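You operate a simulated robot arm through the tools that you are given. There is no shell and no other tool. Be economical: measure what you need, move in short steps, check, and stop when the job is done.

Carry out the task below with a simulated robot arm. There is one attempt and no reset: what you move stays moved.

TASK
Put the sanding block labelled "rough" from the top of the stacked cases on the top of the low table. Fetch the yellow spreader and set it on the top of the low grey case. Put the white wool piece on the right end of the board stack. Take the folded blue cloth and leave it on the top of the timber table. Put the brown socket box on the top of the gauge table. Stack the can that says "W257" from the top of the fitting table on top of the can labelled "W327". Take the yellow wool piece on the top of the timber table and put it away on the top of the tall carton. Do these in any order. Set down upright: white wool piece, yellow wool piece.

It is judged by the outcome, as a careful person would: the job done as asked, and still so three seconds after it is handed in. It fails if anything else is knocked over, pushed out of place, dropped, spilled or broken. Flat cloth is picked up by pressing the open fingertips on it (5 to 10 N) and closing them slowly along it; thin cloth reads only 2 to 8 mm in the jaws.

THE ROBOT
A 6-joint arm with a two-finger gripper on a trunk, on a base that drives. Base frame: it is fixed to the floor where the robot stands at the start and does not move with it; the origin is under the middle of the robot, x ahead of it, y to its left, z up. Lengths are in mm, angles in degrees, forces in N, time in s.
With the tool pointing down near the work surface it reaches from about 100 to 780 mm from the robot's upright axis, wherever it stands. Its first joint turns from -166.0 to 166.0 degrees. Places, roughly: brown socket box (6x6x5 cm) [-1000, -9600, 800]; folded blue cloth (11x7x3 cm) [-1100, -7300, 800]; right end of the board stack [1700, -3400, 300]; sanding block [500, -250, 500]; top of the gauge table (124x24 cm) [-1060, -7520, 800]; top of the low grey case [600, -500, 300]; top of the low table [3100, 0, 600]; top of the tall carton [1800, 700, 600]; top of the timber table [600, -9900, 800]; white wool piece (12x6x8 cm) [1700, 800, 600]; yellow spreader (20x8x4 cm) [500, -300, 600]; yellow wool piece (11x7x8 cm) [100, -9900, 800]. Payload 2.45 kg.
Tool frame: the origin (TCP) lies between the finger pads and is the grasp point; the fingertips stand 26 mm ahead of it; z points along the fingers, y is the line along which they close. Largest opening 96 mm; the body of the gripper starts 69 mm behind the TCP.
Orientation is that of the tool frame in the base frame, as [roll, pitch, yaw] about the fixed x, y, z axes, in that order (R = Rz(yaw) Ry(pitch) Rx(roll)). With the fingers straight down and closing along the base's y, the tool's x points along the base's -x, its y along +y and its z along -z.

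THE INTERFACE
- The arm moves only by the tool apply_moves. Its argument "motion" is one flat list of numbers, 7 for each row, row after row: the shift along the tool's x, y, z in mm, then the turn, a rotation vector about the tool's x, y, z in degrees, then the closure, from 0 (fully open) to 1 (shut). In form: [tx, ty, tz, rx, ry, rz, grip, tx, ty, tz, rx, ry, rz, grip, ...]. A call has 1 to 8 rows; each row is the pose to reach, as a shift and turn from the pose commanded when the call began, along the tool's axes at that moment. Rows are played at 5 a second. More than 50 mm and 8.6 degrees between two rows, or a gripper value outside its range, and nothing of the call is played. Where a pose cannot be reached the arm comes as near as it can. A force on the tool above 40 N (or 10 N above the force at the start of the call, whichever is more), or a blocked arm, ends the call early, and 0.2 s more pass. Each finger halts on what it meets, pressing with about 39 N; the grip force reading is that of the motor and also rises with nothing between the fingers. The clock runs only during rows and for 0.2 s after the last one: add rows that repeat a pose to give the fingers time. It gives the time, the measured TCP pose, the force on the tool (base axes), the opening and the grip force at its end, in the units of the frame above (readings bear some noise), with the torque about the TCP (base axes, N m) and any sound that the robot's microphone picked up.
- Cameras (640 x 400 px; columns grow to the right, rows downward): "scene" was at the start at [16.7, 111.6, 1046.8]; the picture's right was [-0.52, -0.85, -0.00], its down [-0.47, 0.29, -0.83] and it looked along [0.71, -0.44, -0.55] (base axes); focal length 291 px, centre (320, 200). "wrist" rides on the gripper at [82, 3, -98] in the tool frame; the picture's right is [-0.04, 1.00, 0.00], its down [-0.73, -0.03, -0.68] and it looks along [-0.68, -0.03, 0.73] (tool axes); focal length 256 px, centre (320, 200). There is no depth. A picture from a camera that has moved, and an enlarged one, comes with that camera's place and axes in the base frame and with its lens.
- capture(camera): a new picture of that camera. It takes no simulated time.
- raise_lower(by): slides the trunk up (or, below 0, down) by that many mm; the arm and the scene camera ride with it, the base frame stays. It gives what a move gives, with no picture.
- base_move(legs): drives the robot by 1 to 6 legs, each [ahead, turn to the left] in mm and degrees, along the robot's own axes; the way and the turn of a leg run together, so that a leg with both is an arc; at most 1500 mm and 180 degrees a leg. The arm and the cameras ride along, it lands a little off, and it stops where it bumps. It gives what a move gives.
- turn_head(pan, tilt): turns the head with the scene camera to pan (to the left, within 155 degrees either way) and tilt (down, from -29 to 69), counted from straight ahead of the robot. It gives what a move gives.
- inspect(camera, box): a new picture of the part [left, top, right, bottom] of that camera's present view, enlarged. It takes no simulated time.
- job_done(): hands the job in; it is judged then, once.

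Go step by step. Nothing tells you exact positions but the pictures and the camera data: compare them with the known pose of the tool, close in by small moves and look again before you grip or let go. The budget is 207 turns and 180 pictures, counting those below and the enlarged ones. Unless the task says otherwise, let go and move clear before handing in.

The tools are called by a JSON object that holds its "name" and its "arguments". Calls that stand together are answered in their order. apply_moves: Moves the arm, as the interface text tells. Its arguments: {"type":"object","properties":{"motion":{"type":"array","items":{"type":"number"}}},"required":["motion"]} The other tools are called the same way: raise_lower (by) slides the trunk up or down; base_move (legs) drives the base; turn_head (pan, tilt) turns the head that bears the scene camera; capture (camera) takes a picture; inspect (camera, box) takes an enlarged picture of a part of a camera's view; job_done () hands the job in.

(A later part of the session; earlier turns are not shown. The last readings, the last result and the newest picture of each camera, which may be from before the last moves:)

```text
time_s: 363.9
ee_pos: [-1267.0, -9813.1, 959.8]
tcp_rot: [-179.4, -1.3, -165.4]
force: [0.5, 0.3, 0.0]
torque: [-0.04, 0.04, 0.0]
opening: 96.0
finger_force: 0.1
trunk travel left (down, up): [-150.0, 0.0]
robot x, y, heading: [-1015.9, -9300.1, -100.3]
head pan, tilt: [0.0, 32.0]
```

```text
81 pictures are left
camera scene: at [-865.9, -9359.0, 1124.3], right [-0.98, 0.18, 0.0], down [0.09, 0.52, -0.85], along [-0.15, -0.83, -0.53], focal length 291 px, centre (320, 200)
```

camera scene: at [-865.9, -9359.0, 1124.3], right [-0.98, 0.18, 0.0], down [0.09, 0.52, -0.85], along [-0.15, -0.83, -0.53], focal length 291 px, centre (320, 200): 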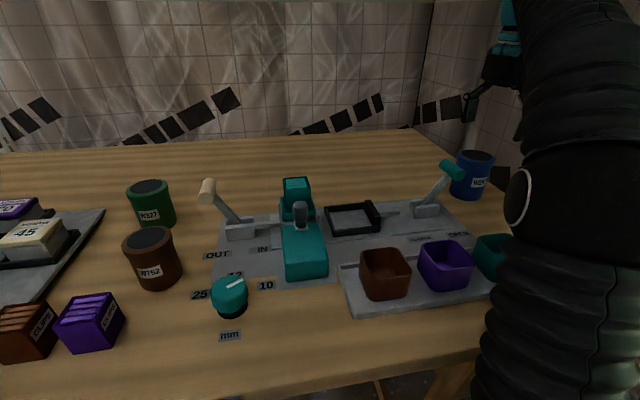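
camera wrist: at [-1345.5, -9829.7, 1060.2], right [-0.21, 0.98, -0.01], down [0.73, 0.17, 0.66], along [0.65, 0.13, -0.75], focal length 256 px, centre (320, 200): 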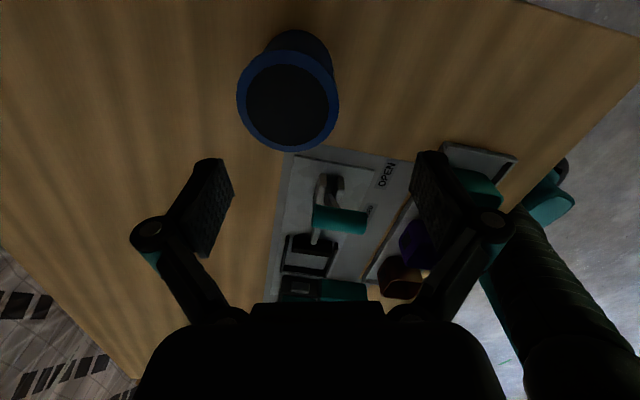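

Can top centre is at [−1277,−9840], 71 mm wide. Centre over it and lower partway.

{"name": "apply_moves", "arguments": {"motion": [16, -24, 10, 0, 0, 0, 0, 16, -24, 40, 0, 0, 0, 0]}}

{"name": "capture", "arguments": {"camera": "wrist"}}

```text
time_s: 364.5
ee_pos: [-1278.0, -9841.9, 921.0]
tcp_rot: [-179.5, -1.3, -165.6]
force: [0.5, -0.6, -0.3]
torque: [-0.04, -0.02, 0.01]
opening: 96.0
finger_force: 0.1
trunk travel left (down, up): [-150.0, 0.0]
robot x, y, heading: [-1016.1, -9299.6, -100.3]
head pan, tilt: [0.0, 32.0]
```

```text
80 pictures are left
camera wrist: at [-1356.0, -9857.0, 1020.3], right [-0.21, 0.98, -0.01], down [0.73, 0.17, 0.66], along [0.65, 0.13, -0.75], focal length 256 px, centre (320, 200)
```

wrist: 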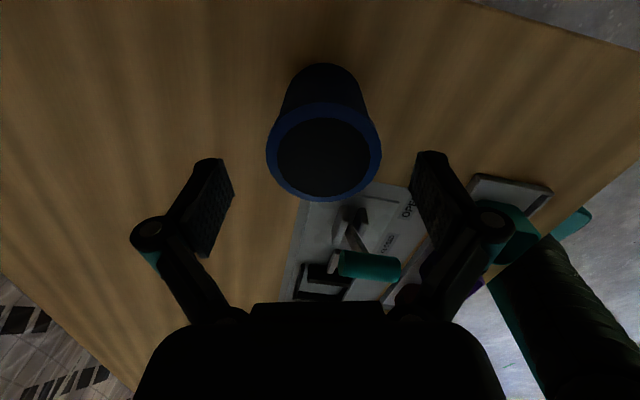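

Well centred. Descend and close.

{"name": "apply_moves", "arguments": {"motion": [-2, 2, 30, 0, 0, 0, 0, -2, 2, 55, 0, 0, 0, 0, -2, 2, 70, 0, 0, 0, 0, -2, 2, 70, 0, 0, 0, 0.3, -2, 2, 70, 0, 0, 0, 0.6, -2, 2, 70, 0, 0, 0, 1, -2, 2, 70, 0, 0, 0, 1]}}

{"name": "capture", "arguments": {"camera": "wrist"}}

```text
time_s: 366.1
ee_pos: [-1278.1, -9839.6, 849.2]
tcp_rot: [-179.5, -1.2, -165.5]
force: [0.0, 1.4, 1.5]
torque: [0.19, 0.02, -0.02]
opening: 66.9
finger_force: 39.1
trunk travel left (down, up): [-150.0, 0.0]
robot x, y, heading: [-1012.2, -9301.3, -100.2]
head pan, tilt: [0.0, 32.0]
```

```text
79 pictures are left
camera wrist: at [-1355.9, -9854.9, 950.1], right [-0.21, 0.98, -0.01], down [0.73, 0.17, 0.66], along [0.65, 0.13, -0.75], focal length 256 px, centre (320, 200)
```

wrist: 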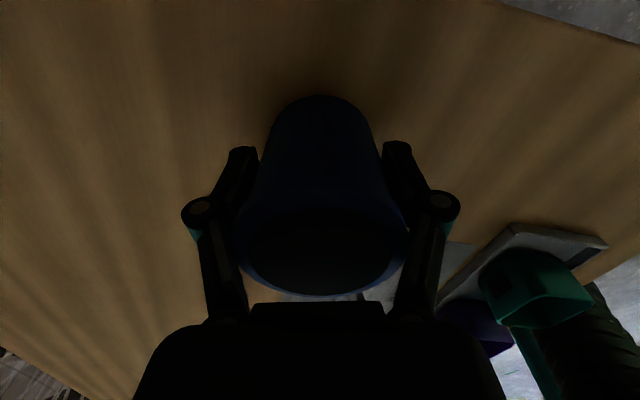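

W257 is gripped. Lift, bring back toward the robot clear of the lever.

{"name": "apply_moves", "arguments": {"motion": [0, 0, -45, 0, 0, 0, 1, 0, 0, -92, 0, 0, 0, 1, -11, 44, -105, 0, 0, 0, 1, -22, 87, -115, 0, 0, 0, 1, -34, 131, -125, 0, 0, 0, 1, -45, 174, -130, 0, 0, 0, 1, -84, 164, -130, 0, 0, 0, 1, -127, 153, -130, 0, 0, 0, 1]}}

{"name": "capture", "arguments": {"camera": "wrist"}}

{"name": "capture", "arguments": {"camera": "scene"}}

```text
time_s: 367.9
ee_pos: [-1191.3, -9659.9, 975.0]
tcp_rot: [-179.4, -1.1, -165.6]
force: [-0.4, 0.0, -2.4]
torque: [0.0, -0.1, -0.01]
opening: 66.9
finger_force: 39.1
trunk travel left (down, up): [-150.0, 0.0]
robot x, y, heading: [-1017.6, -9303.6, -100.3]
head pan, tilt: [0.0, 32.0]
```

```text
78 pictures are left
camera wrist: at [-1268.6, -9675.4, 1074.4], right [-0.21, 0.98, -0.01], down [0.73, 0.16, 0.66], along [0.65, 0.13, -0.75], focal length 256 px, centre (320, 200)
```

wrist: 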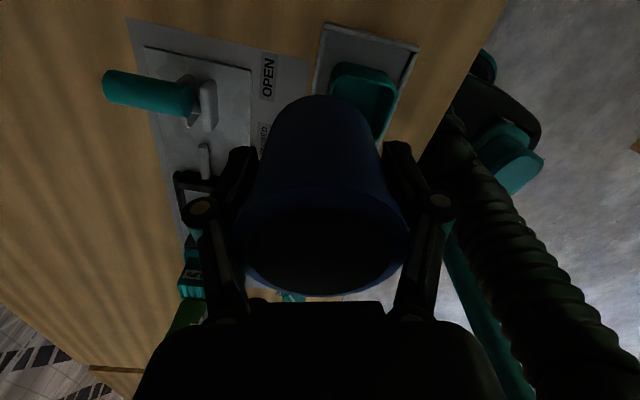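

```text
77 pictures are left
camera scene: at [-866.4, -9359.5, 1124.4], right [-0.98, 0.18, 0.0], down [0.1, 0.52, -0.85], along [-0.15, -0.83, -0.53], focal length 291 px, centre (320, 200)
```

scene: 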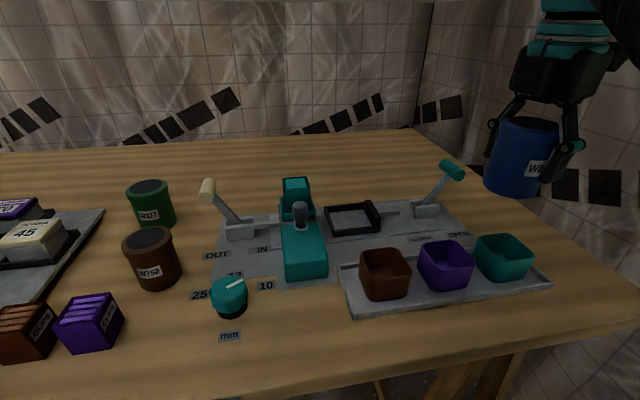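

{"name": "base_move", "arguments": {"legs": [[-150, 0], [0, 100], [300, 0], [0, -95], [105, 0]]}}

{"name": "turn_head", "arguments": {"pan": 15, "tilt": 35}}

{"name": "capture", "arguments": {"camera": "scene"}}

{"name": "capture", "arguments": {"camera": "wrist"}}

```text
time_s: 379.9
ee_pos: [-824.0, -9629.6, 975.8]
tcp_rot: [-179.4, -1.2, -158.8]
force: [0.4, -0.5, -2.8]
torque: [-0.02, 0.0, 0.0]
opening: 66.6
finger_force: 38.5
trunk travel left (down, up): [-150.0, 0.0]
robot x, y, heading: [-692.7, -9251.7, -93.3]
head pan, tilt: [0.0, 32.0]
```

```text
time_s: 380.7
ee_pos: [-824.2, -9629.7, 973.9]
tcp_rot: [-179.4, -1.3, -158.9]
force: [-0.1, -0.4, -2.9]
torque: [-0.01, -0.04, -0.01]
opening: 66.5
finger_force: 39.0
trunk travel left (down, up): [-150.0, 0.0]
robot x, y, heading: [-694.6, -9255.7, -93.6]
head pan, tilt: [15.0, 35.0]
```

```text
76 pictures are left
camera scene: at [-513.9, -9290.0, 1119.7], right [-0.98, -0.2, 0.0], down [-0.11, 0.56, -0.82], along [0.16, -0.8, -0.57], focal length 291 px, centre (320, 200)
```

scene: 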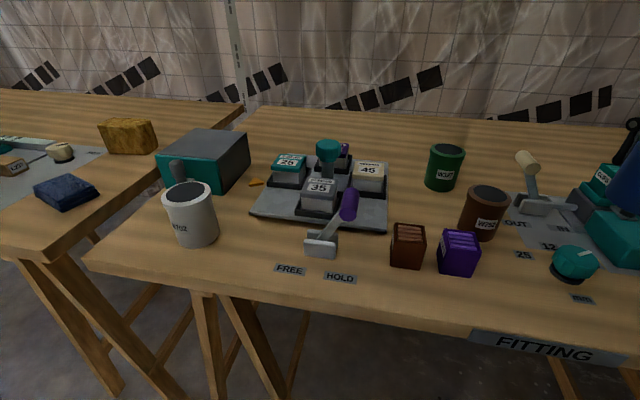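

```text
75 pictures are left
camera wrist: at [-899.4, -9654.3, 1074.8], right [-0.32, 0.95, -0.01], down [0.7, 0.25, 0.66], along [0.63, 0.21, -0.75], focal length 256 px, centre (320, 200)
```

wrist: 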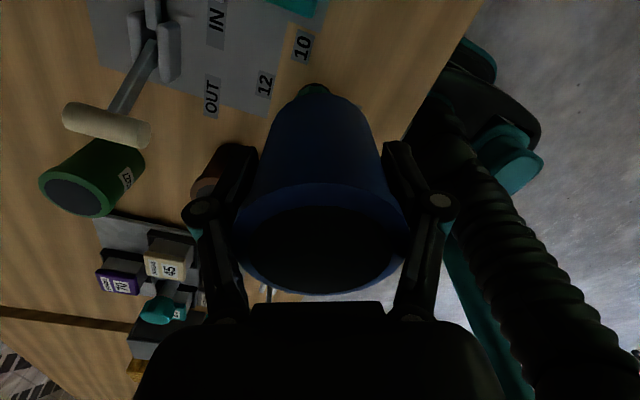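

Green can top triangulates to [−652,−9840,873]. Move the blue can east, then over it, avoiding the lever (z≈910).

{"name": "apply_moves", "arguments": {"motion": [-40, -15, 0, 0, 0, 0, 1, -80, -31, 0, 0, 0, 0, 1, -120, -46, 0, 0, 0, 0, 1, -160, -62, 0, 0, 0, 0, 1, -143, -107, 0, 0, 0, 0, 1, -126, -152, 0, 0, 0, 0, 1, -109, -197, 0, 0, 0, 0, 1, -92, -240, 0, 0, 0, 0, 1]}}

{"name": "capture", "arguments": {"camera": "scene"}}

{"name": "capture", "arguments": {"camera": "wrist"}}

```text
time_s: 382.5
ee_pos: [-650.5, -9818.1, 977.1]
tcp_rot: [-179.3, -1.3, -158.8]
force: [-0.1, 1.1, -2.3]
torque: [-0.13, 0.05, -0.02]
opening: 66.8
finger_force: 38.6
trunk travel left (down, up): [-150.0, 0.0]
robot x, y, heading: [-693.0, -9255.0, -93.5]
head pan, tilt: [15.0, 35.0]
```

```text
74 pictures are left
camera scene: at [-513.8, -9289.4, 1119.6], right [-0.98, -0.2, 0.0], down [-0.11, 0.56, -0.82], along [0.16, -0.8, -0.57], focal length 291 px, centre (320, 200)
```

scene: 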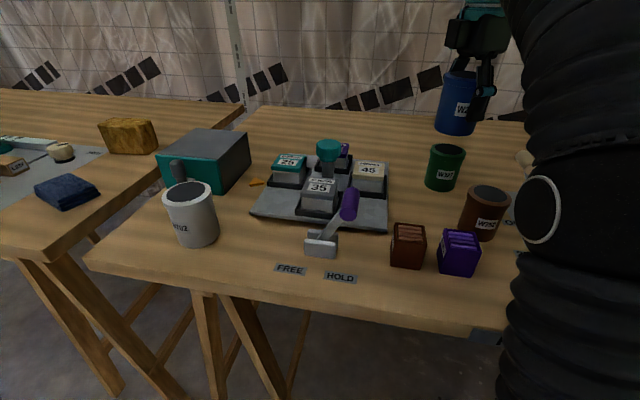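

```text
73 pictures are left
camera wrist: at [-725.7, -9842.9, 1077.3], right [-0.32, 0.95, -0.01], down [0.7, 0.25, 0.66], along [0.63, 0.21, -0.75], focal length 256 px, centre (320, 200)
```

wrist: 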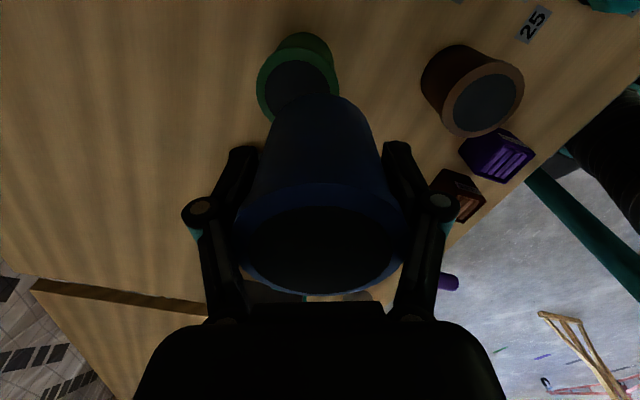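

{"name": "inspect", "arguments": {"camera": "wrist", "box": [220, 10, 400, 130]}}

{"name": "inspect", "arguments": {"camera": "scene", "box": [400, 60, 520, 200]}}

```text
3.33 times, centred on (310, 70) of wrist
camera zoom: at [-725.7, -9842.9, 1077.3], right [-0.32, 0.95, -0.01], down [0.7, 0.25, 0.66], along [0.63, 0.21, -0.75], focal length 853 px, centre (353, 633)
```

zoom: 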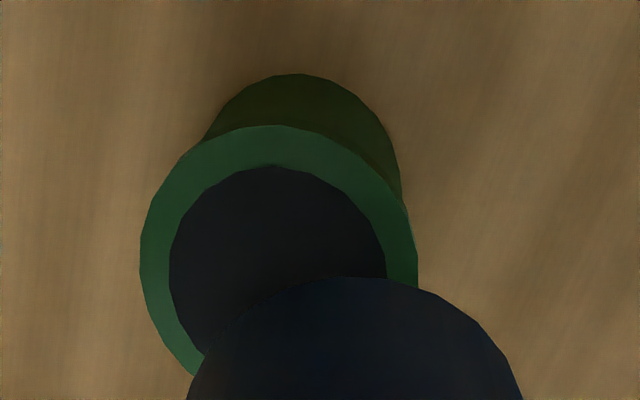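

```text
2.86 times, centred on (460, 130) of scene
camera zoom: at [-513.8, -9289.4, 1119.6], right [-0.98, -0.2, 0.0], down [-0.11, 0.56, -0.82], along [0.16, -0.8, -0.57], focal length 832 px, centre (-80, 400)
```

zoom: 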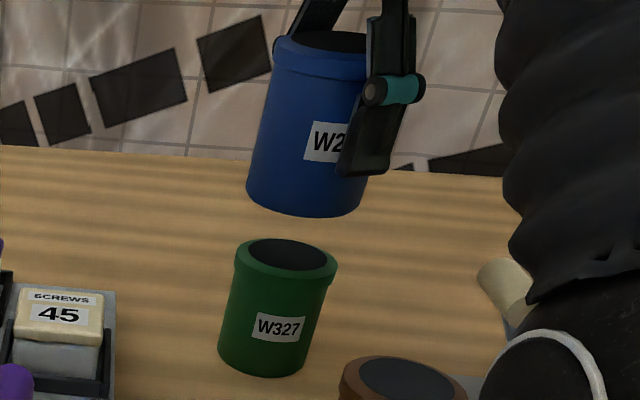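

Green axis refined to [−656,−9840]. Shift and lower near contact, then verify from the scene camera.

{"name": "apply_moves", "arguments": {"motion": [16, -18, 5, 0, 0, 0, 1, 16, -18, 20, 0, 0, 0, 1, 16, -18, 30, 0, 0, 0, 1]}}

{"name": "inspect", "arguments": {"camera": "scene", "box": [400, 60, 520, 200]}}

{"name": "capture", "arguments": {"camera": "wrist"}}

```text
time_s: 383.3
ee_pos: [-659.8, -9844.1, 945.8]
tcp_rot: [-179.3, -1.2, -158.7]
force: [0.4, -0.4, -2.5]
torque: [0.05, 0.01, -0.01]
opening: 66.7
finger_force: 39.2
out of reach, approached as far as the arm can: row 1
trunk travel left (down, up): [-150.0, 0.0]
robot x, y, heading: [-693.3, -9254.5, -93.4]
head pan, tilt: [15.0, 35.0]
```

```text
2.86 times, centred on (460, 130) of scene
camera zoom: at [-513.8, -9290.1, 1119.6], right [-0.98, -0.2, 0.0], down [-0.11, 0.56, -0.82], along [0.16, -0.8, -0.57], focal length 832 px, centre (-80, 400)
```

zoom: 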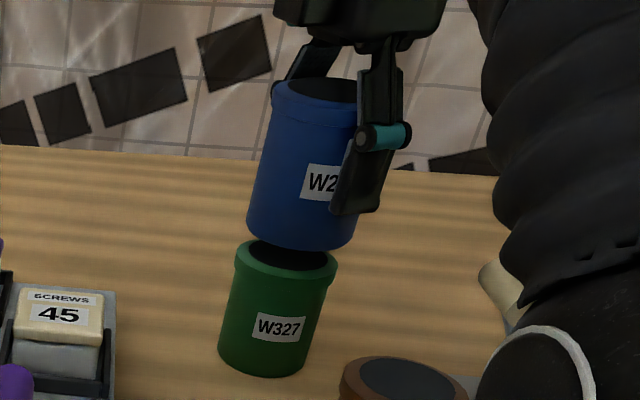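

```text
69 pictures are left
camera wrist: at [-735.1, -9867.7, 1045.8], right [-0.33, 0.95, -0.01], down [0.7, 0.25, 0.66], along [0.63, 0.21, -0.75], focal length 256 px, centre (320, 200)
```

wrist: 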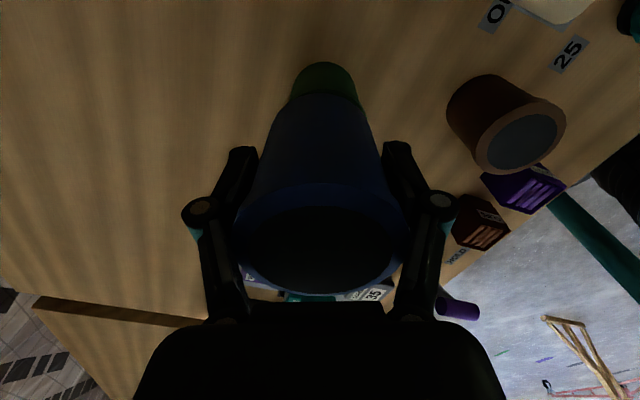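

Nearly aligned; correct by (+2.5,+3) mm and lower gently.

{"name": "apply_moves", "arguments": {"motion": [-3, 2, 6, 0, 0, 0, 1, -3, 2, 14, 0, 0, 0, 1, -3, 2, 20, 0, 0, 0, 1, -3, 2, 23, 0, 0, 0, 1, -3, 2, 23, 0, 0, 0, 1]}}

{"name": "inspect", "arguments": {"camera": "scene", "box": [400, 60, 520, 200]}}

```text
time_s: 384.3
ee_pos: [-658.5, -9838.9, 931.6]
tcp_rot: [-178.6, -1.4, -158.9]
force: [-0.2, -0.6, 20.1]
torque: [0.66, 0.1, 0.03]
opening: 67.0
finger_force: 38.9
trunk travel left (down, up): [-150.0, 0.0]
robot x, y, heading: [-690.3, -9252.4, -93.4]
head pan, tilt: [15.0, 35.0]
stopped in row 4: the force on the tool passed its limit at 45 N (the readings are from after the stop); the commanded pose is now the measured one
```

```text
2.86 times, centred on (460, 130) of scene
camera zoom: at [-513.9, -9289.1, 1119.8], right [-0.98, -0.2, 0.0], down [-0.11, 0.56, -0.82], along [0.16, -0.8, -0.57], focal length 832 px, centre (-80, 400)
```

zoom: 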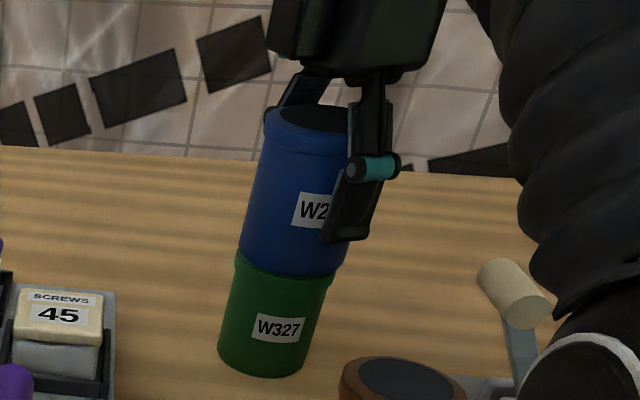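

The blue can rests on the green, offset only ~3 mm. Release gently.

{"name": "apply_moves", "arguments": {"motion": [0, 0, -0.5, 0, 0, 0, 0.9, 0, 0, -0.5, 0, 0, 0, 0.6, 0, 0, -0.5, 0, 0, 0, 0.3, 0, 0, -0.5, 0, 0, 0, 0, 0, 0, -0.5, 0, 0, 0, 0]}}

{"name": "inspect", "arguments": {"camera": "scene", "box": [400, 60, 520, 200]}}

{"name": "capture", "arguments": {"camera": "wrist"}}

```text
time_s: 385.5
ee_pos: [-658.7, -9840.0, 928.6]
tcp_rot: [-178.9, -1.4, -158.9]
force: [-0.7, -0.2, 0.2]
torque: [0.0, 0.02, -0.03]
opening: 96.0
finger_force: 0.1
trunk travel left (down, up): [-150.0, 0.0]
robot x, y, heading: [-693.5, -9251.6, -93.4]
head pan, tilt: [15.0, 35.0]
```

```text
2.86 times, centred on (460, 130) of scene
camera zoom: at [-513.8, -9290.0, 1119.6], right [-0.98, -0.2, 0.0], down [-0.11, 0.56, -0.82], along [0.16, -0.8, -0.57], focal length 832 px, centre (-80, 400)
```

zoom: 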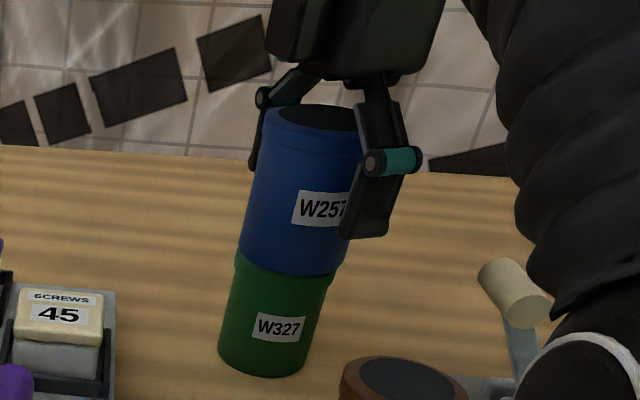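

```text
66 pictures are left
camera wrist: at [-733.7, -9863.9, 1028.3], right [-0.32, 0.95, -0.02], down [0.7, 0.26, 0.66], along [0.63, 0.2, -0.75], focal length 256 px, centre (320, 200)
```

wrist: 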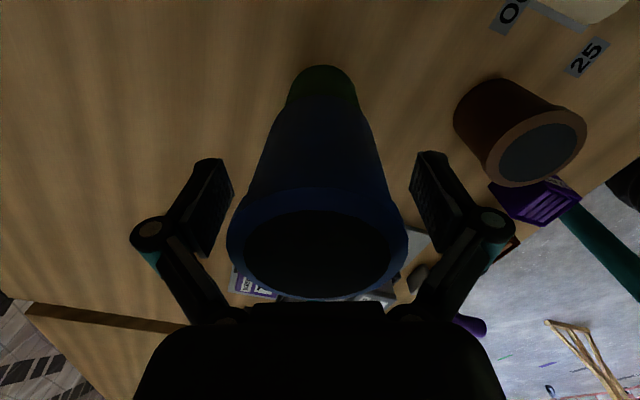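

The stack stands. Straight up is near the reach limit, so I slide the open gripper out sideways along the tool's −x (the can passes between the fingers).

{"name": "apply_moves", "arguments": {"motion": [-25, 0, 0, 0, 0, 0, 0, -50, 0, 0, 0, 0, 0, 0, -75, 0, 0, 0, 0, 0, 0, -100, 0, 0, 0, 0, 0, 0, -120, 20, 0, 0, 0, 0, 0]}}

{"name": "capture", "arguments": {"camera": "scene"}}

```text
time_s: 386.7
ee_pos: [-553.2, -9779.8, 926.5]
tcp_rot: [-178.8, -1.5, -158.9]
force: [-0.3, -0.7, -0.1]
torque: [0.04, -0.01, 0.03]
opening: 95.9
finger_force: 0.1
trunk travel left (down, up): [-150.0, 0.0]
robot x, y, heading: [-691.1, -9256.0, -93.7]
head pan, tilt: [15.0, 35.0]
```

```text
65 pictures are left
camera scene: at [-513.8, -9290.3, 1119.6], right [-0.98, -0.2, 0.0], down [-0.11, 0.56, -0.82], along [0.16, -0.8, -0.57], focal length 291 px, centre (320, 200)
```

scene: 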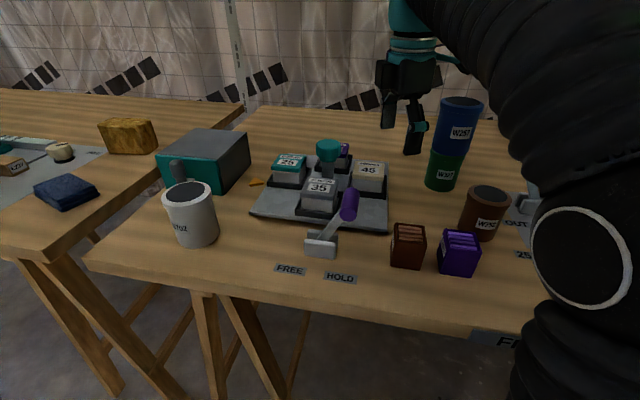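

Stack clear. Retract and move to the socket box.

{"name": "apply_moves", "arguments": {"motion": [-5, 40, -15, 0, 0, 0, 0, -10, 80, -30, 0, 0, 0, 0, -15, 120, -45, 0, 0, 0, 0, -20, 160, -50, 0, 0, 0, 0, -21, 190, -50, 0, 0, 0, 0]}}

{"name": "base_move", "arguments": {"legs": [[-100, 0], [0, -87], [310, 0], [0, 85]]}}

{"name": "turn_head", "arguments": {"pan": 10, "tilt": 35}}

{"name": "capture", "arguments": {"camera": "scene"}}

{"name": "capture", "arguments": {"camera": "wrist"}}

```text
time_s: 387.9
ee_pos: [-601.8, -9590.4, 971.6]
tcp_rot: [-178.9, -1.4, -158.8]
force: [0.6, 0.0, -0.1]
torque: [0.05, 0.05, 0.0]
opening: 95.9
finger_force: 0.2
trunk travel left (down, up): [-150.0, 0.0]
robot x, y, heading: [-693.5, -9252.3, -93.4]
head pan, tilt: [15.0, 35.0]
```

```text
time_s: 398.1
ee_pos: [-926.2, -9486.1, 971.5]
tcp_rot: [-178.7, -1.5, -162.2]
force: [-0.5, 0.6, -1.2]
torque: [0.0, 0.01, 0.0]
opening: 96.1
finger_force: 0.0
trunk travel left (down, up): [-150.0, 0.0]
robot x, y, heading: [-998.6, -9147.3, -97.0]
head pan, tilt: [15.0, 35.0]
```

```text
time_s: 398.7
ee_pos: [-925.9, -9486.8, 971.5]
tcp_rot: [-178.8, -1.4, -162.2]
force: [-0.1, -0.2, 0.6]
torque: [0.0, -0.01, 0.01]
opening: 95.8
finger_force: 0.1
trunk travel left (down, up): [-150.0, 0.0]
robot x, y, heading: [-998.9, -9148.0, -96.8]
head pan, tilt: [10.0, 35.0]
```

```text
64 pictures are left
camera scene: at [-828.7, -9191.9, 1119.7], right [-1.0, -0.05, 0.0], down [-0.03, 0.57, -0.82], along [0.04, -0.82, -0.57], focal length 291 px, centre (320, 200)
```

scene: 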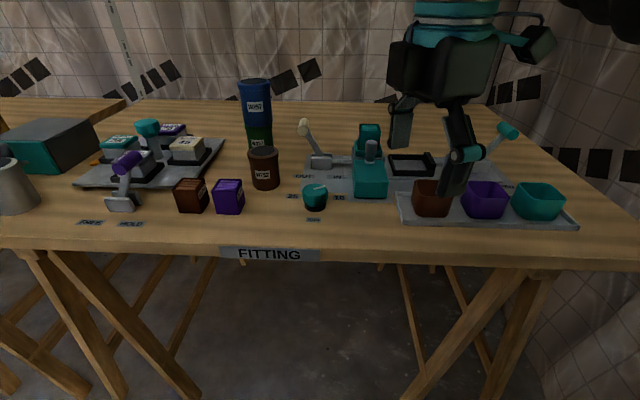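

```text
63 pictures are left
camera wrist: at [-1003.9, -9505.2, 1071.7], right [-0.27, 0.96, -0.02], down [0.72, 0.21, 0.66], along [0.64, 0.16, -0.75], focal length 256 px, centre (320, 200)
```

wrist: 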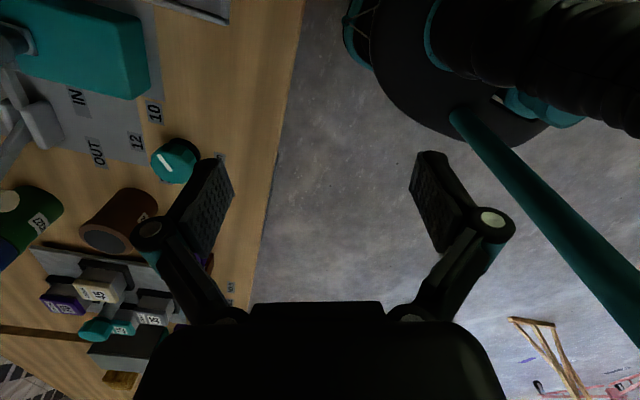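

Brown box at ≈[−1008,−9630]. Move above it with fingers front/back.

{"name": "apply_moves", "arguments": {"motion": [31, -27, 0, 0, 0, 4.5, 0, 62, -55, 0, 0, 0, 9, 0, 93, -82, 0, 0, 0, 13.5, 0, 124, -110, 20, 0, 0, 18, 0]}}

{"name": "capture", "arguments": {"camera": "wrist"}}

```text
time_s: 399.7
ee_pos: [-1010.8, -9626.3, 958.4]
tcp_rot: [-178.4, -1.0, 179.7]
force: [-0.5, 1.2, 0.6]
torque: [-0.06, -0.01, 0.01]
opening: 96.0
finger_force: 0.0
trunk travel left (down, up): [-150.0, 0.0]
robot x, y, heading: [-995.0, -9143.9, -96.9]
head pan, tilt: [10.0, 35.0]
```

```text
62 pictures are left
camera wrist: at [-1091.5, -9619.6, 1057.7], right [0.05, 1.0, -0.03], down [0.74, -0.02, 0.67], along [0.67, -0.05, -0.74], focal length 256 px, centre (320, 200)
```

wrist: 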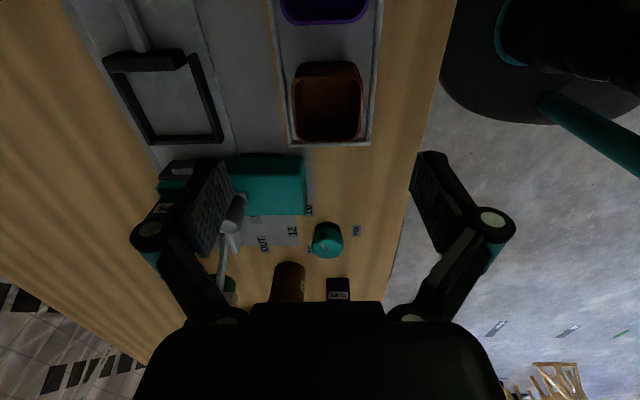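

Centred within 3 mm. Descend so the tips reach just above the tray lip, and close.

{"name": "apply_moves", "arguments": {"motion": [-2, 3, 40, 0, 0, 0, 0, -2, 3, 80, 0, 0, 0, 0, -2, 3, 102, 0, 0, 0, 0]}}

{"name": "capture", "arguments": {"camera": "wrist"}}

{"name": "inspect", "arguments": {"camera": "scene", "box": [370, 120, 570, 250]}}

```text
time_s: 400.5
ee_pos: [-1013.0, -9627.6, 853.2]
tcp_rot: [-178.4, -0.9, 179.7]
force: [0.4, -0.4, -0.5]
torque: [-0.01, -0.01, -0.02]
opening: 95.9
finger_force: 0.1
trunk travel left (down, up): [-150.0, 0.0]
robot x, y, heading: [-1001.0, -9143.7, -97.3]
head pan, tilt: [10.0, 35.0]
```

```text
61 pictures are left
camera wrist: at [-1091.9, -9620.8, 953.0], right [0.05, 1.0, -0.03], down [0.74, -0.01, 0.67], along [0.67, -0.05, -0.74], focal length 256 px, centre (320, 200)
```

wrist: 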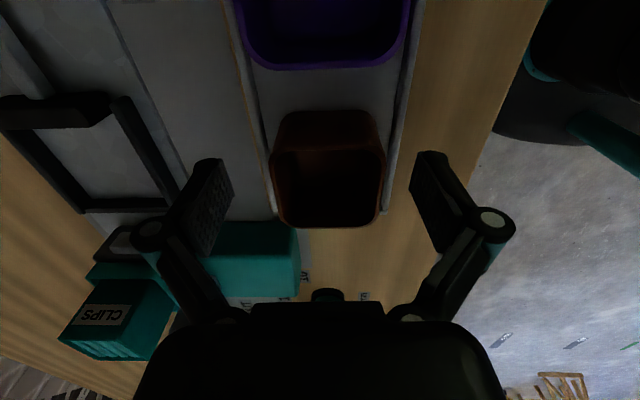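

```text
3.08 times, centred on (470, 185) of scene
camera zoom: at [-828.7, -9191.9, 1119.7], right [-1.0, -0.05, 0.0], down [-0.03, 0.57, -0.82], along [0.04, -0.82, -0.57], focal length 896 px, centre (-142, 246)
```

zoom: 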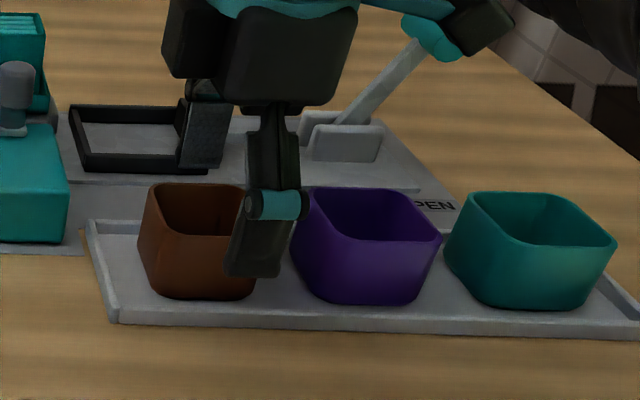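

The box is ~10 mm further east than the fingers; correct, lower slightly, then close.

{"name": "apply_moves", "arguments": {"motion": [-10, 4, 0, 0, 0, 0, 0, -10, 4, 4, 0, 0, 0, 0, -10, 4, 4, 0, 0, 0, 0.25, -10, 4, 4, 0, 0, 0, 0.5, -10, 4, 4, 0, 0, 0, 0.8, -10, 4, 4, 0, 0, 0, 1, -10, 4, 4, 0, 0, 0, 1]}}

{"name": "capture", "arguments": {"camera": "wrist"}}

{"name": "inspect", "arguments": {"camera": "scene", "box": [370, 120, 570, 250]}}

```text
time_s: 402.1
ee_pos: [-1001.1, -9625.7, 849.6]
tcp_rot: [-178.4, -1.0, 179.7]
force: [-0.3, -1.2, 4.6]
torque: [0.18, 0.08, -0.01]
opening: 57.1
finger_force: 39.0
trunk travel left (down, up): [-150.0, 0.0]
robot x, y, heading: [-1000.9, -9141.2, -97.0]
head pan, tilt: [10.0, 35.0]
```

```text
59 pictures are left
camera wrist: at [-1081.7, -9618.8, 949.2], right [0.05, 1.0, -0.03], down [0.74, -0.01, 0.67], along [0.67, -0.05, -0.74], focal length 256 px, centre (320, 200)
```

wrist: 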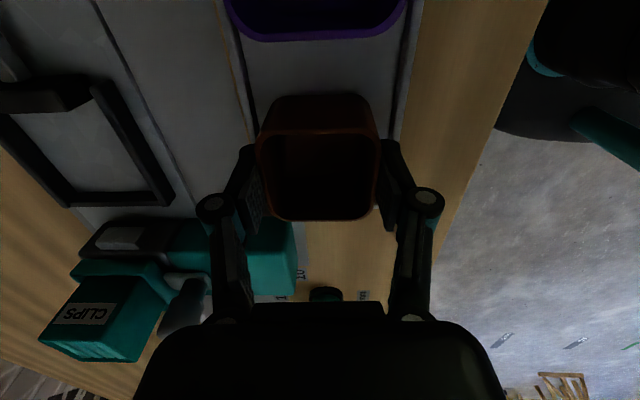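

```text
3.08 times, centred on (470, 185) of scene
camera zoom: at [-828.7, -9191.7, 1119.7], right [-1.0, -0.05, 0.0], down [-0.03, 0.57, -0.82], along [0.04, -0.82, -0.57], focal length 896 px, centre (-142, 246)
```

zoom: 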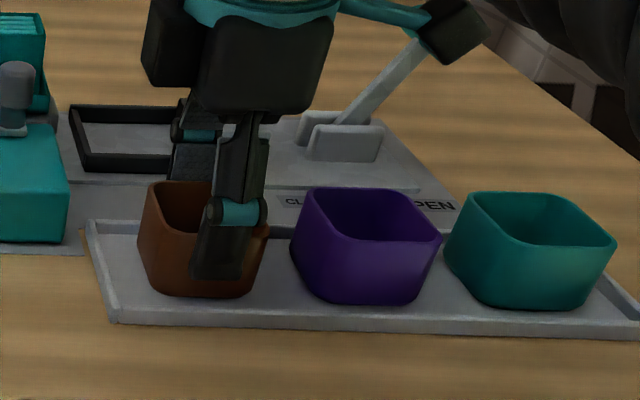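

Box gripped at 57 mm. Lift and retract.

{"name": "apply_moves", "arguments": {"motion": [0, 0, -20, 0, 0, 0, 1, 0, 0, -60, 0, 0, 0, 1, 0, 0, -105, 0, 0, 0, 1, 0, 40, -120, 0, 0, 0, 1, 0, 85, -125, 0, 0, 0, 1, 0, 130, -125, 0, 0, 0, 1]}}

{"name": "capture", "arguments": {"camera": "wrist"}}

{"name": "base_move", "arguments": {"legs": [[-300, 0], [0, 150], [900, 0]]}}

{"name": "turn_head", "arguments": {"pan": 55, "tilt": 28}}

{"name": "capture", "arguments": {"camera": "scene"}}

```text
time_s: 403.5
ee_pos: [-996.8, -9491.5, 969.7]
tcp_rot: [-178.6, -1.0, 179.8]
force: [-0.5, -0.4, -1.6]
torque: [0.09, 0.0, 0.01]
opening: 56.9
finger_force: 39.0
trunk travel left (down, up): [-150.0, 0.0]
robot x, y, heading: [-998.7, -9145.0, -97.3]
head pan, tilt: [10.0, 35.0]
```

```text
57 pictures are left
camera wrist: at [-1077.2, -9486.1, 1070.7], right [0.04, 1.0, -0.03], down [0.74, -0.02, 0.67], along [0.67, -0.05, -0.74], focal length 256 px, centre (320, 200)
```

wrist: 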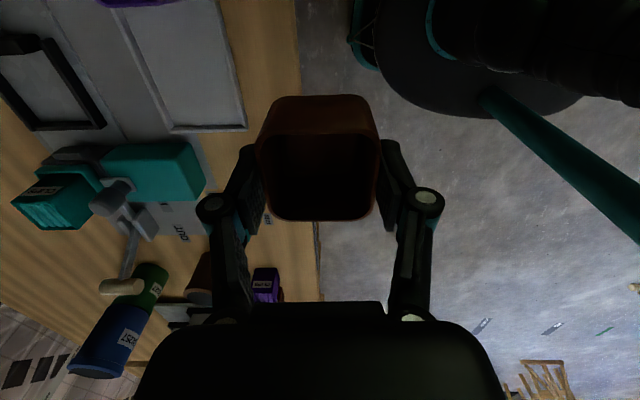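

```text
time_s: 416.1
ee_pos: [-219.9, -7827.7, 971.3]
tcp_rot: [-178.5, -1.1, -31.1]
force: [-0.1, -0.1, -0.8]
torque: [0.02, -0.01, -0.03]
opening: 57.0
finger_force: 39.5
trunk travel left (down, up): [-150.0, 0.0]
robot x, y, heading: [-394.5, -8127.2, 52.3]
head pan, tilt: [10.0, 35.0]
```

```text
time_s: 417.2
ee_pos: [-220.4, -7829.5, 971.4]
tcp_rot: [-178.4, -1.0, -31.1]
force: [0.0, 0.2, -1.1]
torque: [0.01, 0.02, 0.0]
opening: 56.6
finger_force: 38.9
trunk travel left (down, up): [-150.0, 0.0]
robot x, y, heading: [-398.7, -8125.4, 52.5]
head pan, tilt: [55.0, 28.0]
```

```text
56 pictures are left
camera scene: at [-585.0, -7990.3, 1130.6], right [0.96, 0.29, 0.0], down [0.14, -0.45, -0.88], along [-0.26, 0.84, -0.47], focal length 291 px, centre (320, 200)
```

scene: 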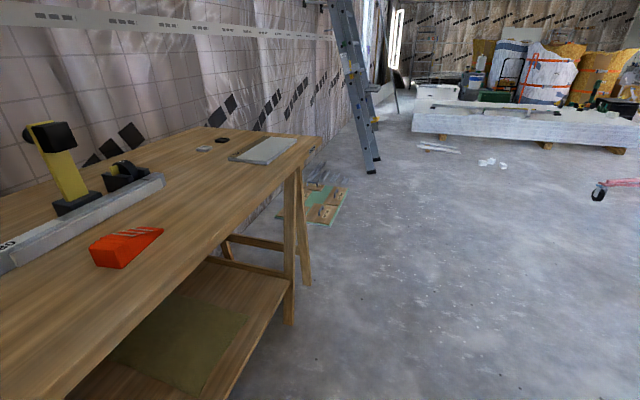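

Drive back to the gauge table, to the spot freed by the cloth.

{"name": "base_move", "arguments": {"legs": [[0, 42.5], [785, 0], [0, 80]]}}

{"name": "turn_head", "arguments": {"pan": 10, "tilt": 38}}

{"name": "capture", "arguments": {"camera": "scene"}}

{"name": "capture", "arguments": {"camera": "wrist"}}

```text
time_s: 426.9
ee_pos: [-814.4, -7365.4, 971.2]
tcp_rot: [-178.4, -0.9, 92.2]
force: [-0.2, -1.1, -1.6]
torque: [-0.01, -0.03, 0.01]
opening: 56.8
finger_force: 39.0
trunk travel left (down, up): [-150.0, 0.0]
robot x, y, heading: [-471.9, -7351.7, 175.2]
head pan, tilt: [55.0, 28.0]
```

```text
time_s: 428.0
ee_pos: [-815.2, -7365.7, 972.2]
tcp_rot: [-178.4, -0.8, 92.2]
force: [0.2, -0.3, -1.2]
torque: [0.03, 0.01, 0.02]
opening: 56.8
finger_force: 38.9
trunk travel left (down, up): [-150.0, 0.0]
robot x, y, heading: [-467.1, -7350.3, 175.5]
head pan, tilt: [10.0, 38.0]
```

```text
55 pictures are left
camera scene: at [-505.3, -7519.7, 1115.1], right [-0.1, 1.0, 0.0], down [0.61, 0.06, -0.79], along [-0.78, -0.08, -0.62], focal length 291 px, centre (320, 200)
```

scene: 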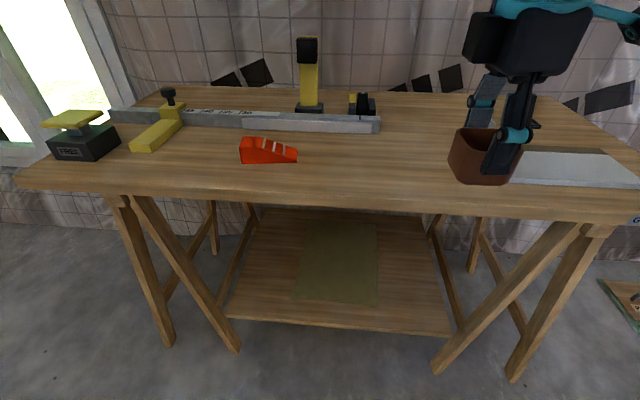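

```text
54 pictures are left
camera wrist: at [-811.4, -7286.1, 1071.2], right [1.0, 0.0, -0.03], down [0.02, -0.74, 0.67], along [-0.02, -0.67, -0.74], focal length 256 px, centre (320, 200)
```

wrist: 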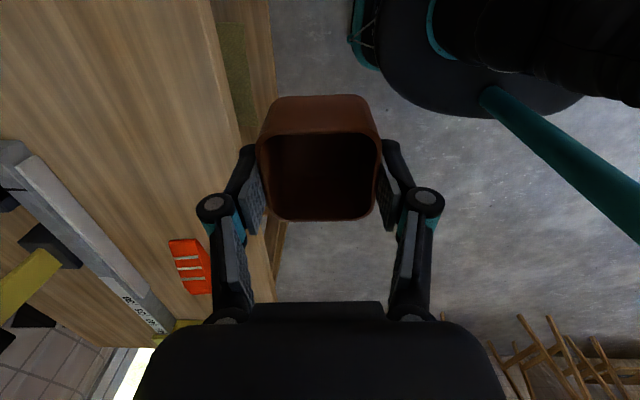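

Free patch at [−1050,−7415]. Move over it and lower.

{"name": "apply_moves", "arguments": {"motion": [-8, -47, 0, 0, 0, 0, 1, -17, -95, 10, 0, 0, 0, 1, -25, -142, 20, 0, 0, 0, 1, -34, -190, 30, 0, 0, 0, 1, -42, -235, 40, 0, 0, 0, 1, -42, -235, 80, 0, 0, 0, 1, -42, -235, 100, 0, 0, 0, 1]}}

{"name": "capture", "arguments": {"camera": "scene"}}

{"name": "capture", "arguments": {"camera": "wrist"}}

```text
time_s: 429.6
ee_pos: [-1050.3, -7415.6, 877.8]
tcp_rot: [-178.4, -1.0, 92.2]
force: [0.0, -0.3, -0.8]
torque: [0.01, 0.03, -0.01]
opening: 57.1
finger_force: 38.9
trunk travel left (down, up): [-150.0, 0.0]
robot x, y, heading: [-466.1, -7348.8, 175.7]
head pan, tilt: [10.0, 38.0]
```

```text
53 pictures are left
camera scene: at [-505.3, -7519.7, 1115.1], right [-0.09, 1.0, 0.0], down [0.61, 0.06, -0.79], along [-0.78, -0.07, -0.62], focal length 291 px, centre (320, 200)
```

scene: 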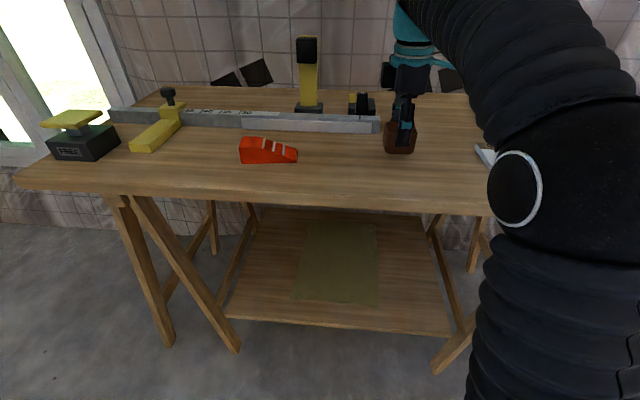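

```text
52 pictures are left
camera wrist: at [-1048.1, -7335.3, 976.5], right [1.0, 0.0, -0.03], down [0.02, -0.74, 0.67], along [-0.02, -0.67, -0.74], focal length 256 px, centre (320, 200)
```

wrist: 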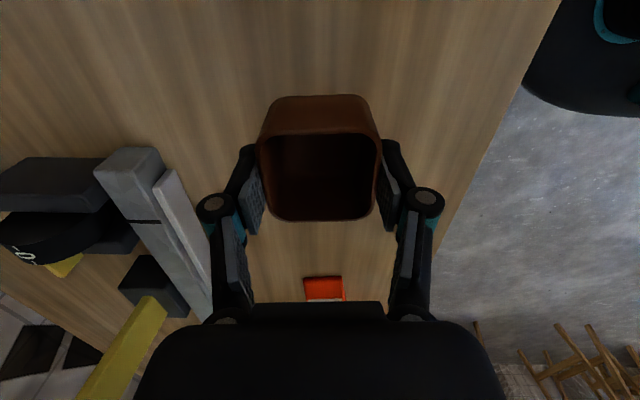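

Clear. Lower to contact.

{"name": "apply_moves", "arguments": {"motion": [0, 0, 12, 0, 0, 0, 1, 0, 0, 20, 0, 0, 0, 1, 0, 0, 26, 0, 0, 0, 1, 0, 0, 31, 0, 0, 0, 1, 0, 0, 36, 0, 0, 0, 1, 0, 0, 41, 0, 0, 0, 1, 0, 0, 46, 0, 0, 0, 1]}}

```text
time_s: 431.2
ee_pos: [-1050.4, -7416.0, 834.0]
tcp_rot: [-178.3, -0.9, 92.2]
force: [3.5, -0.9, 27.9]
torque: [0.0, -0.49, -0.05]
opening: 57.3
finger_force: 38.6
trunk travel left (down, up): [-150.0, 0.0]
robot x, y, heading: [-465.9, -7351.7, 175.2]
head pan, tilt: [10.0, 38.0]
```

{"name": "apply_moves", "arguments": {"motion": [0, 0, -2, 0, 0, 0, 0.9, 0, 0, -2, 0, 0, 0, 0.5, 0, 0, -2, 0, 0, 0, 0.1, 0, 0, -2, 0, 0, 0, 0, 0, 0, -30, 0, 0, 0, 0, 0, 0, -75, 0, 0, 0, 0, 0, 0, -115, 0, 0, 0, 0]}}

{"name": "capture", "arguments": {"camera": "wrist"}}

{"name": "capture", "arguments": {"camera": "scene"}}

```text
time_s: 432.8
ee_pos: [-1050.3, -7417.3, 946.2]
tcp_rot: [-178.5, -1.0, 92.2]
force: [-0.9, -0.1, -1.0]
torque: [0.02, -0.02, 0.02]
opening: 96.0
finger_force: 0.0
trunk travel left (down, up): [-150.0, 0.0]
robot x, y, heading: [-465.1, -7350.9, 175.4]
head pan, tilt: [10.0, 38.0]
```

```text
51 pictures are left
camera wrist: at [-1046.7, -7337.4, 1045.7], right [1.0, 0.0, -0.03], down [0.02, -0.74, 0.67], along [-0.02, -0.67, -0.74], focal length 256 px, centre (320, 200)
```

wrist: 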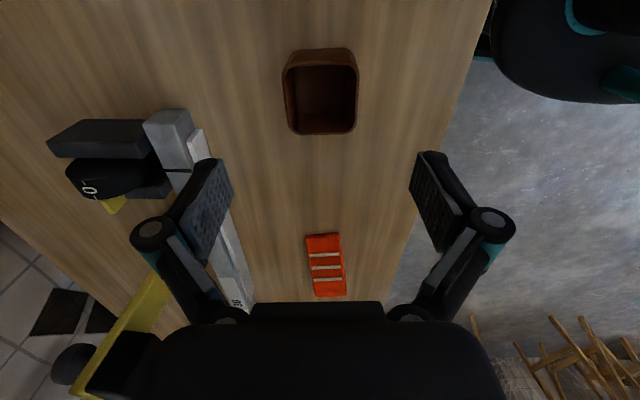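

```text
50 pictures are left
camera scene: at [-505.4, -7519.7, 1115.0], right [-0.09, 1.0, 0.0], down [0.61, 0.06, -0.79], along [-0.78, -0.07, -0.62], focal length 291 px, centre (320, 200)
```

scene: 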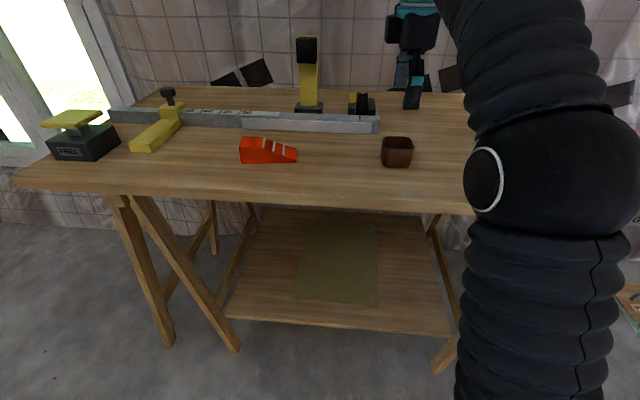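

Socket box placed. Retract and drive to the yellow wool on the timber table.

{"name": "apply_moves", "arguments": {"motion": [0, 45, -5, 0, 0, 0, 0, 0, 90, -10, 0, 0, 0, 0, 0, 135, -15, 0, 0, 0, 0, 0, 180, -20, 0, 0, 0, 0, 0, 225, -25, 0, 0, 0, 0]}}

{"name": "base_move", "arguments": {"legs": [[-350, 0], [0, 101], [1200, 0], [620, 0]]}}

{"name": "turn_head", "arguments": {"pan": 15, "tilt": 38}}

{"name": "capture", "arguments": {"camera": "scene"}}

{"name": "capture", "arguments": {"camera": "wrist"}}

```text
time_s: 434.0
ee_pos: [-823.7, -7406.0, 963.3]
tcp_rot: [-178.5, -1.0, 92.2]
force: [-1.1, -0.7, -0.4]
torque: [0.02, -0.08, -0.02]
opening: 96.0
finger_force: 0.1
trunk travel left (down, up): [-150.0, 0.0]
robot x, y, heading: [-469.5, -7346.1, 175.5]
head pan, tilt: [10.0, 38.0]
```

```text
time_s: 449.3
ee_pos: [182.6, -9547.6, 963.9]
tcp_rot: [-178.4, -1.0, -167.6]
force: [0.5, 0.5, 0.2]
torque: [-0.06, -0.02, -0.02]
opening: 96.0
finger_force: 0.2
trunk travel left (down, up): [-150.0, 0.0]
robot x, y, heading: [66.0, -9207.4, -84.2]
head pan, tilt: [10.0, 38.0]
```

```text
time_s: 450.0
ee_pos: [181.4, -9545.8, 965.4]
tcp_rot: [-178.4, -0.9, -167.5]
force: [0.4, -0.3, 0.2]
torque: [0.05, 0.01, -0.03]
opening: 95.9
finger_force: 0.1
trunk travel left (down, up): [-150.0, 0.0]
robot x, y, heading: [62.7, -9207.8, -84.4]
head pan, tilt: [15.0, 38.0]
```

```text
49 pictures are left
camera scene: at [247.5, -9211.0, 1115.1], right [-0.94, -0.35, 0.0], down [-0.22, 0.58, -0.79], along [0.28, -0.74, -0.62], focal length 291 px, centre (320, 200)
```

scene: 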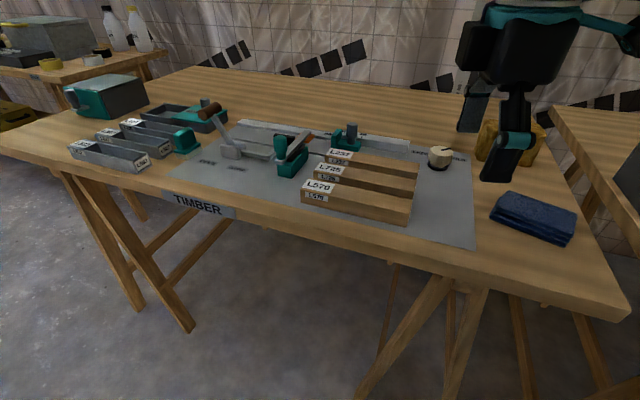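

```text
48 pictures are left
camera wrist: at [102.9, -9558.2, 1064.1], right [-0.18, 0.98, -0.03], down [0.73, 0.15, 0.67], along [0.66, 0.1, -0.74], focal length 256 px, centre (320, 200)
```

wrist: 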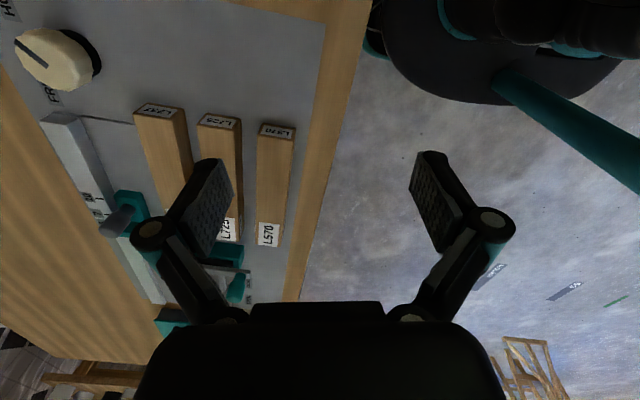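

{"name": "base_move", "arguments": {"legs": [[40, 0]]}}

{"name": "apply_moves", "arguments": {"motion": [30, -37, 0, 0, 0, 0, 0, 61, -74, 0, 0, 0, 0, 0, 92, -111, 0, 0, 0, 0, 0, 122, -148, 0, 0, 0, 0, 0, 153, -185, 5, 0, 0, 0, 0]}}

{"name": "capture", "arguments": {"camera": "wrist"}}

{"name": "capture", "arguments": {"camera": "scene"}}

```text
time_s: 450.9
ee_pos: [184.9, -9586.6, 964.8]
tcp_rot: [-178.6, -0.9, -167.6]
force: [-1.0, -0.6, -0.8]
torque: [-0.01, -0.02, -0.04]
opening: 96.0
finger_force: 0.1
trunk travel left (down, up): [-150.0, 0.0]
robot x, y, heading: [70.4, -9248.1, -84.4]
head pan, tilt: [15.0, 38.0]
```

```text
time_s: 452.1
ee_pos: [76.9, -9800.9, 968.1]
tcp_rot: [-178.4, -1.0, -167.6]
force: [0.2, 0.5, 1.0]
torque: [-0.12, -0.01, -0.01]
opening: 96.1
finger_force: 0.0
trunk travel left (down, up): [-150.0, 0.0]
robot x, y, heading: [69.9, -9244.7, -84.4]
head pan, tilt: [15.0, 38.0]
```

```text
47 pictures are left
camera wrist: at [-1.9, -9812.4, 1068.1], right [-0.18, 0.98, -0.03], down [0.73, 0.15, 0.67], along [0.66, 0.1, -0.74], focal length 256 px, centre (320, 200)
```

wrist: 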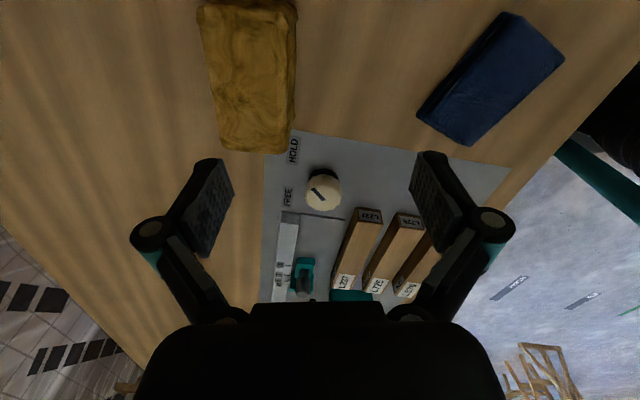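

```text
46 pictures are left
camera scene: at [251.4, -9249.7, 1115.1], right [-0.94, -0.35, 0.0], down [-0.22, 0.58, -0.79], along [0.28, -0.74, -0.62], focal length 291 px, centre (320, 200)
```

scene: 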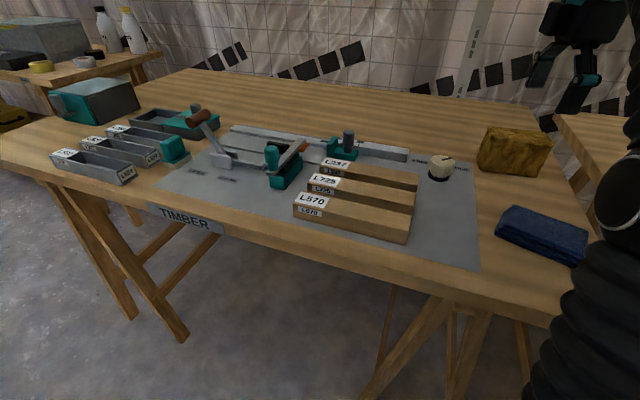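

Wool centre ≈[80,−9855], turned ~4°. Move over and lower to just above it.

{"name": "apply_moves", "arguments": {"motion": [5, -27, 10, 0, 0, 4, 0, 9, -53, 30, 0, 0, 8, 0, 9, -53, 50, 0, 0, 8, 0]}}

{"name": "capture", "arguments": {"camera": "wrist"}}

{"name": "inspect", "arguments": {"camera": "scene", "box": [440, 60, 600, 200]}}

```text
time_s: 452.9
ee_pos: [78.8, -9855.6, 918.9]
tcp_rot: [-178.2, -0.7, -175.6]
force: [0.7, 0.2, 0.4]
torque: [0.0, 0.01, 0.0]
opening: 95.9
finger_force: 0.1
trunk travel left (down, up): [-150.0, 0.0]
robot x, y, heading: [68.3, -9247.2, -84.5]
head pan, tilt: [15.0, 38.0]
```

```text
45 pictures are left
camera wrist: at [-2.3, -9855.3, 1018.1], right [-0.04, 1.0, -0.03], down [0.74, 0.05, 0.67], along [0.67, 0.0, -0.74], focal length 256 px, centre (320, 200)
```

wrist: 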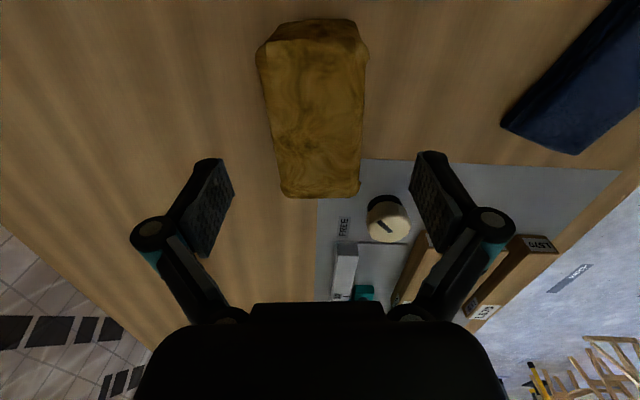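

```text
2.86 times, centred on (520, 130) of scene
camera zoom: at [251.3, -9250.3, 1115.1], right [-0.94, -0.35, 0.0], down [-0.22, 0.58, -0.79], along [0.28, -0.74, -0.62], focal length 832 px, centre (-251, 400)
```

zoom: 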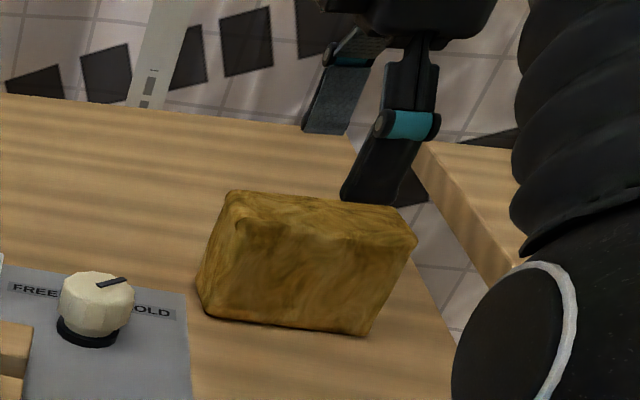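

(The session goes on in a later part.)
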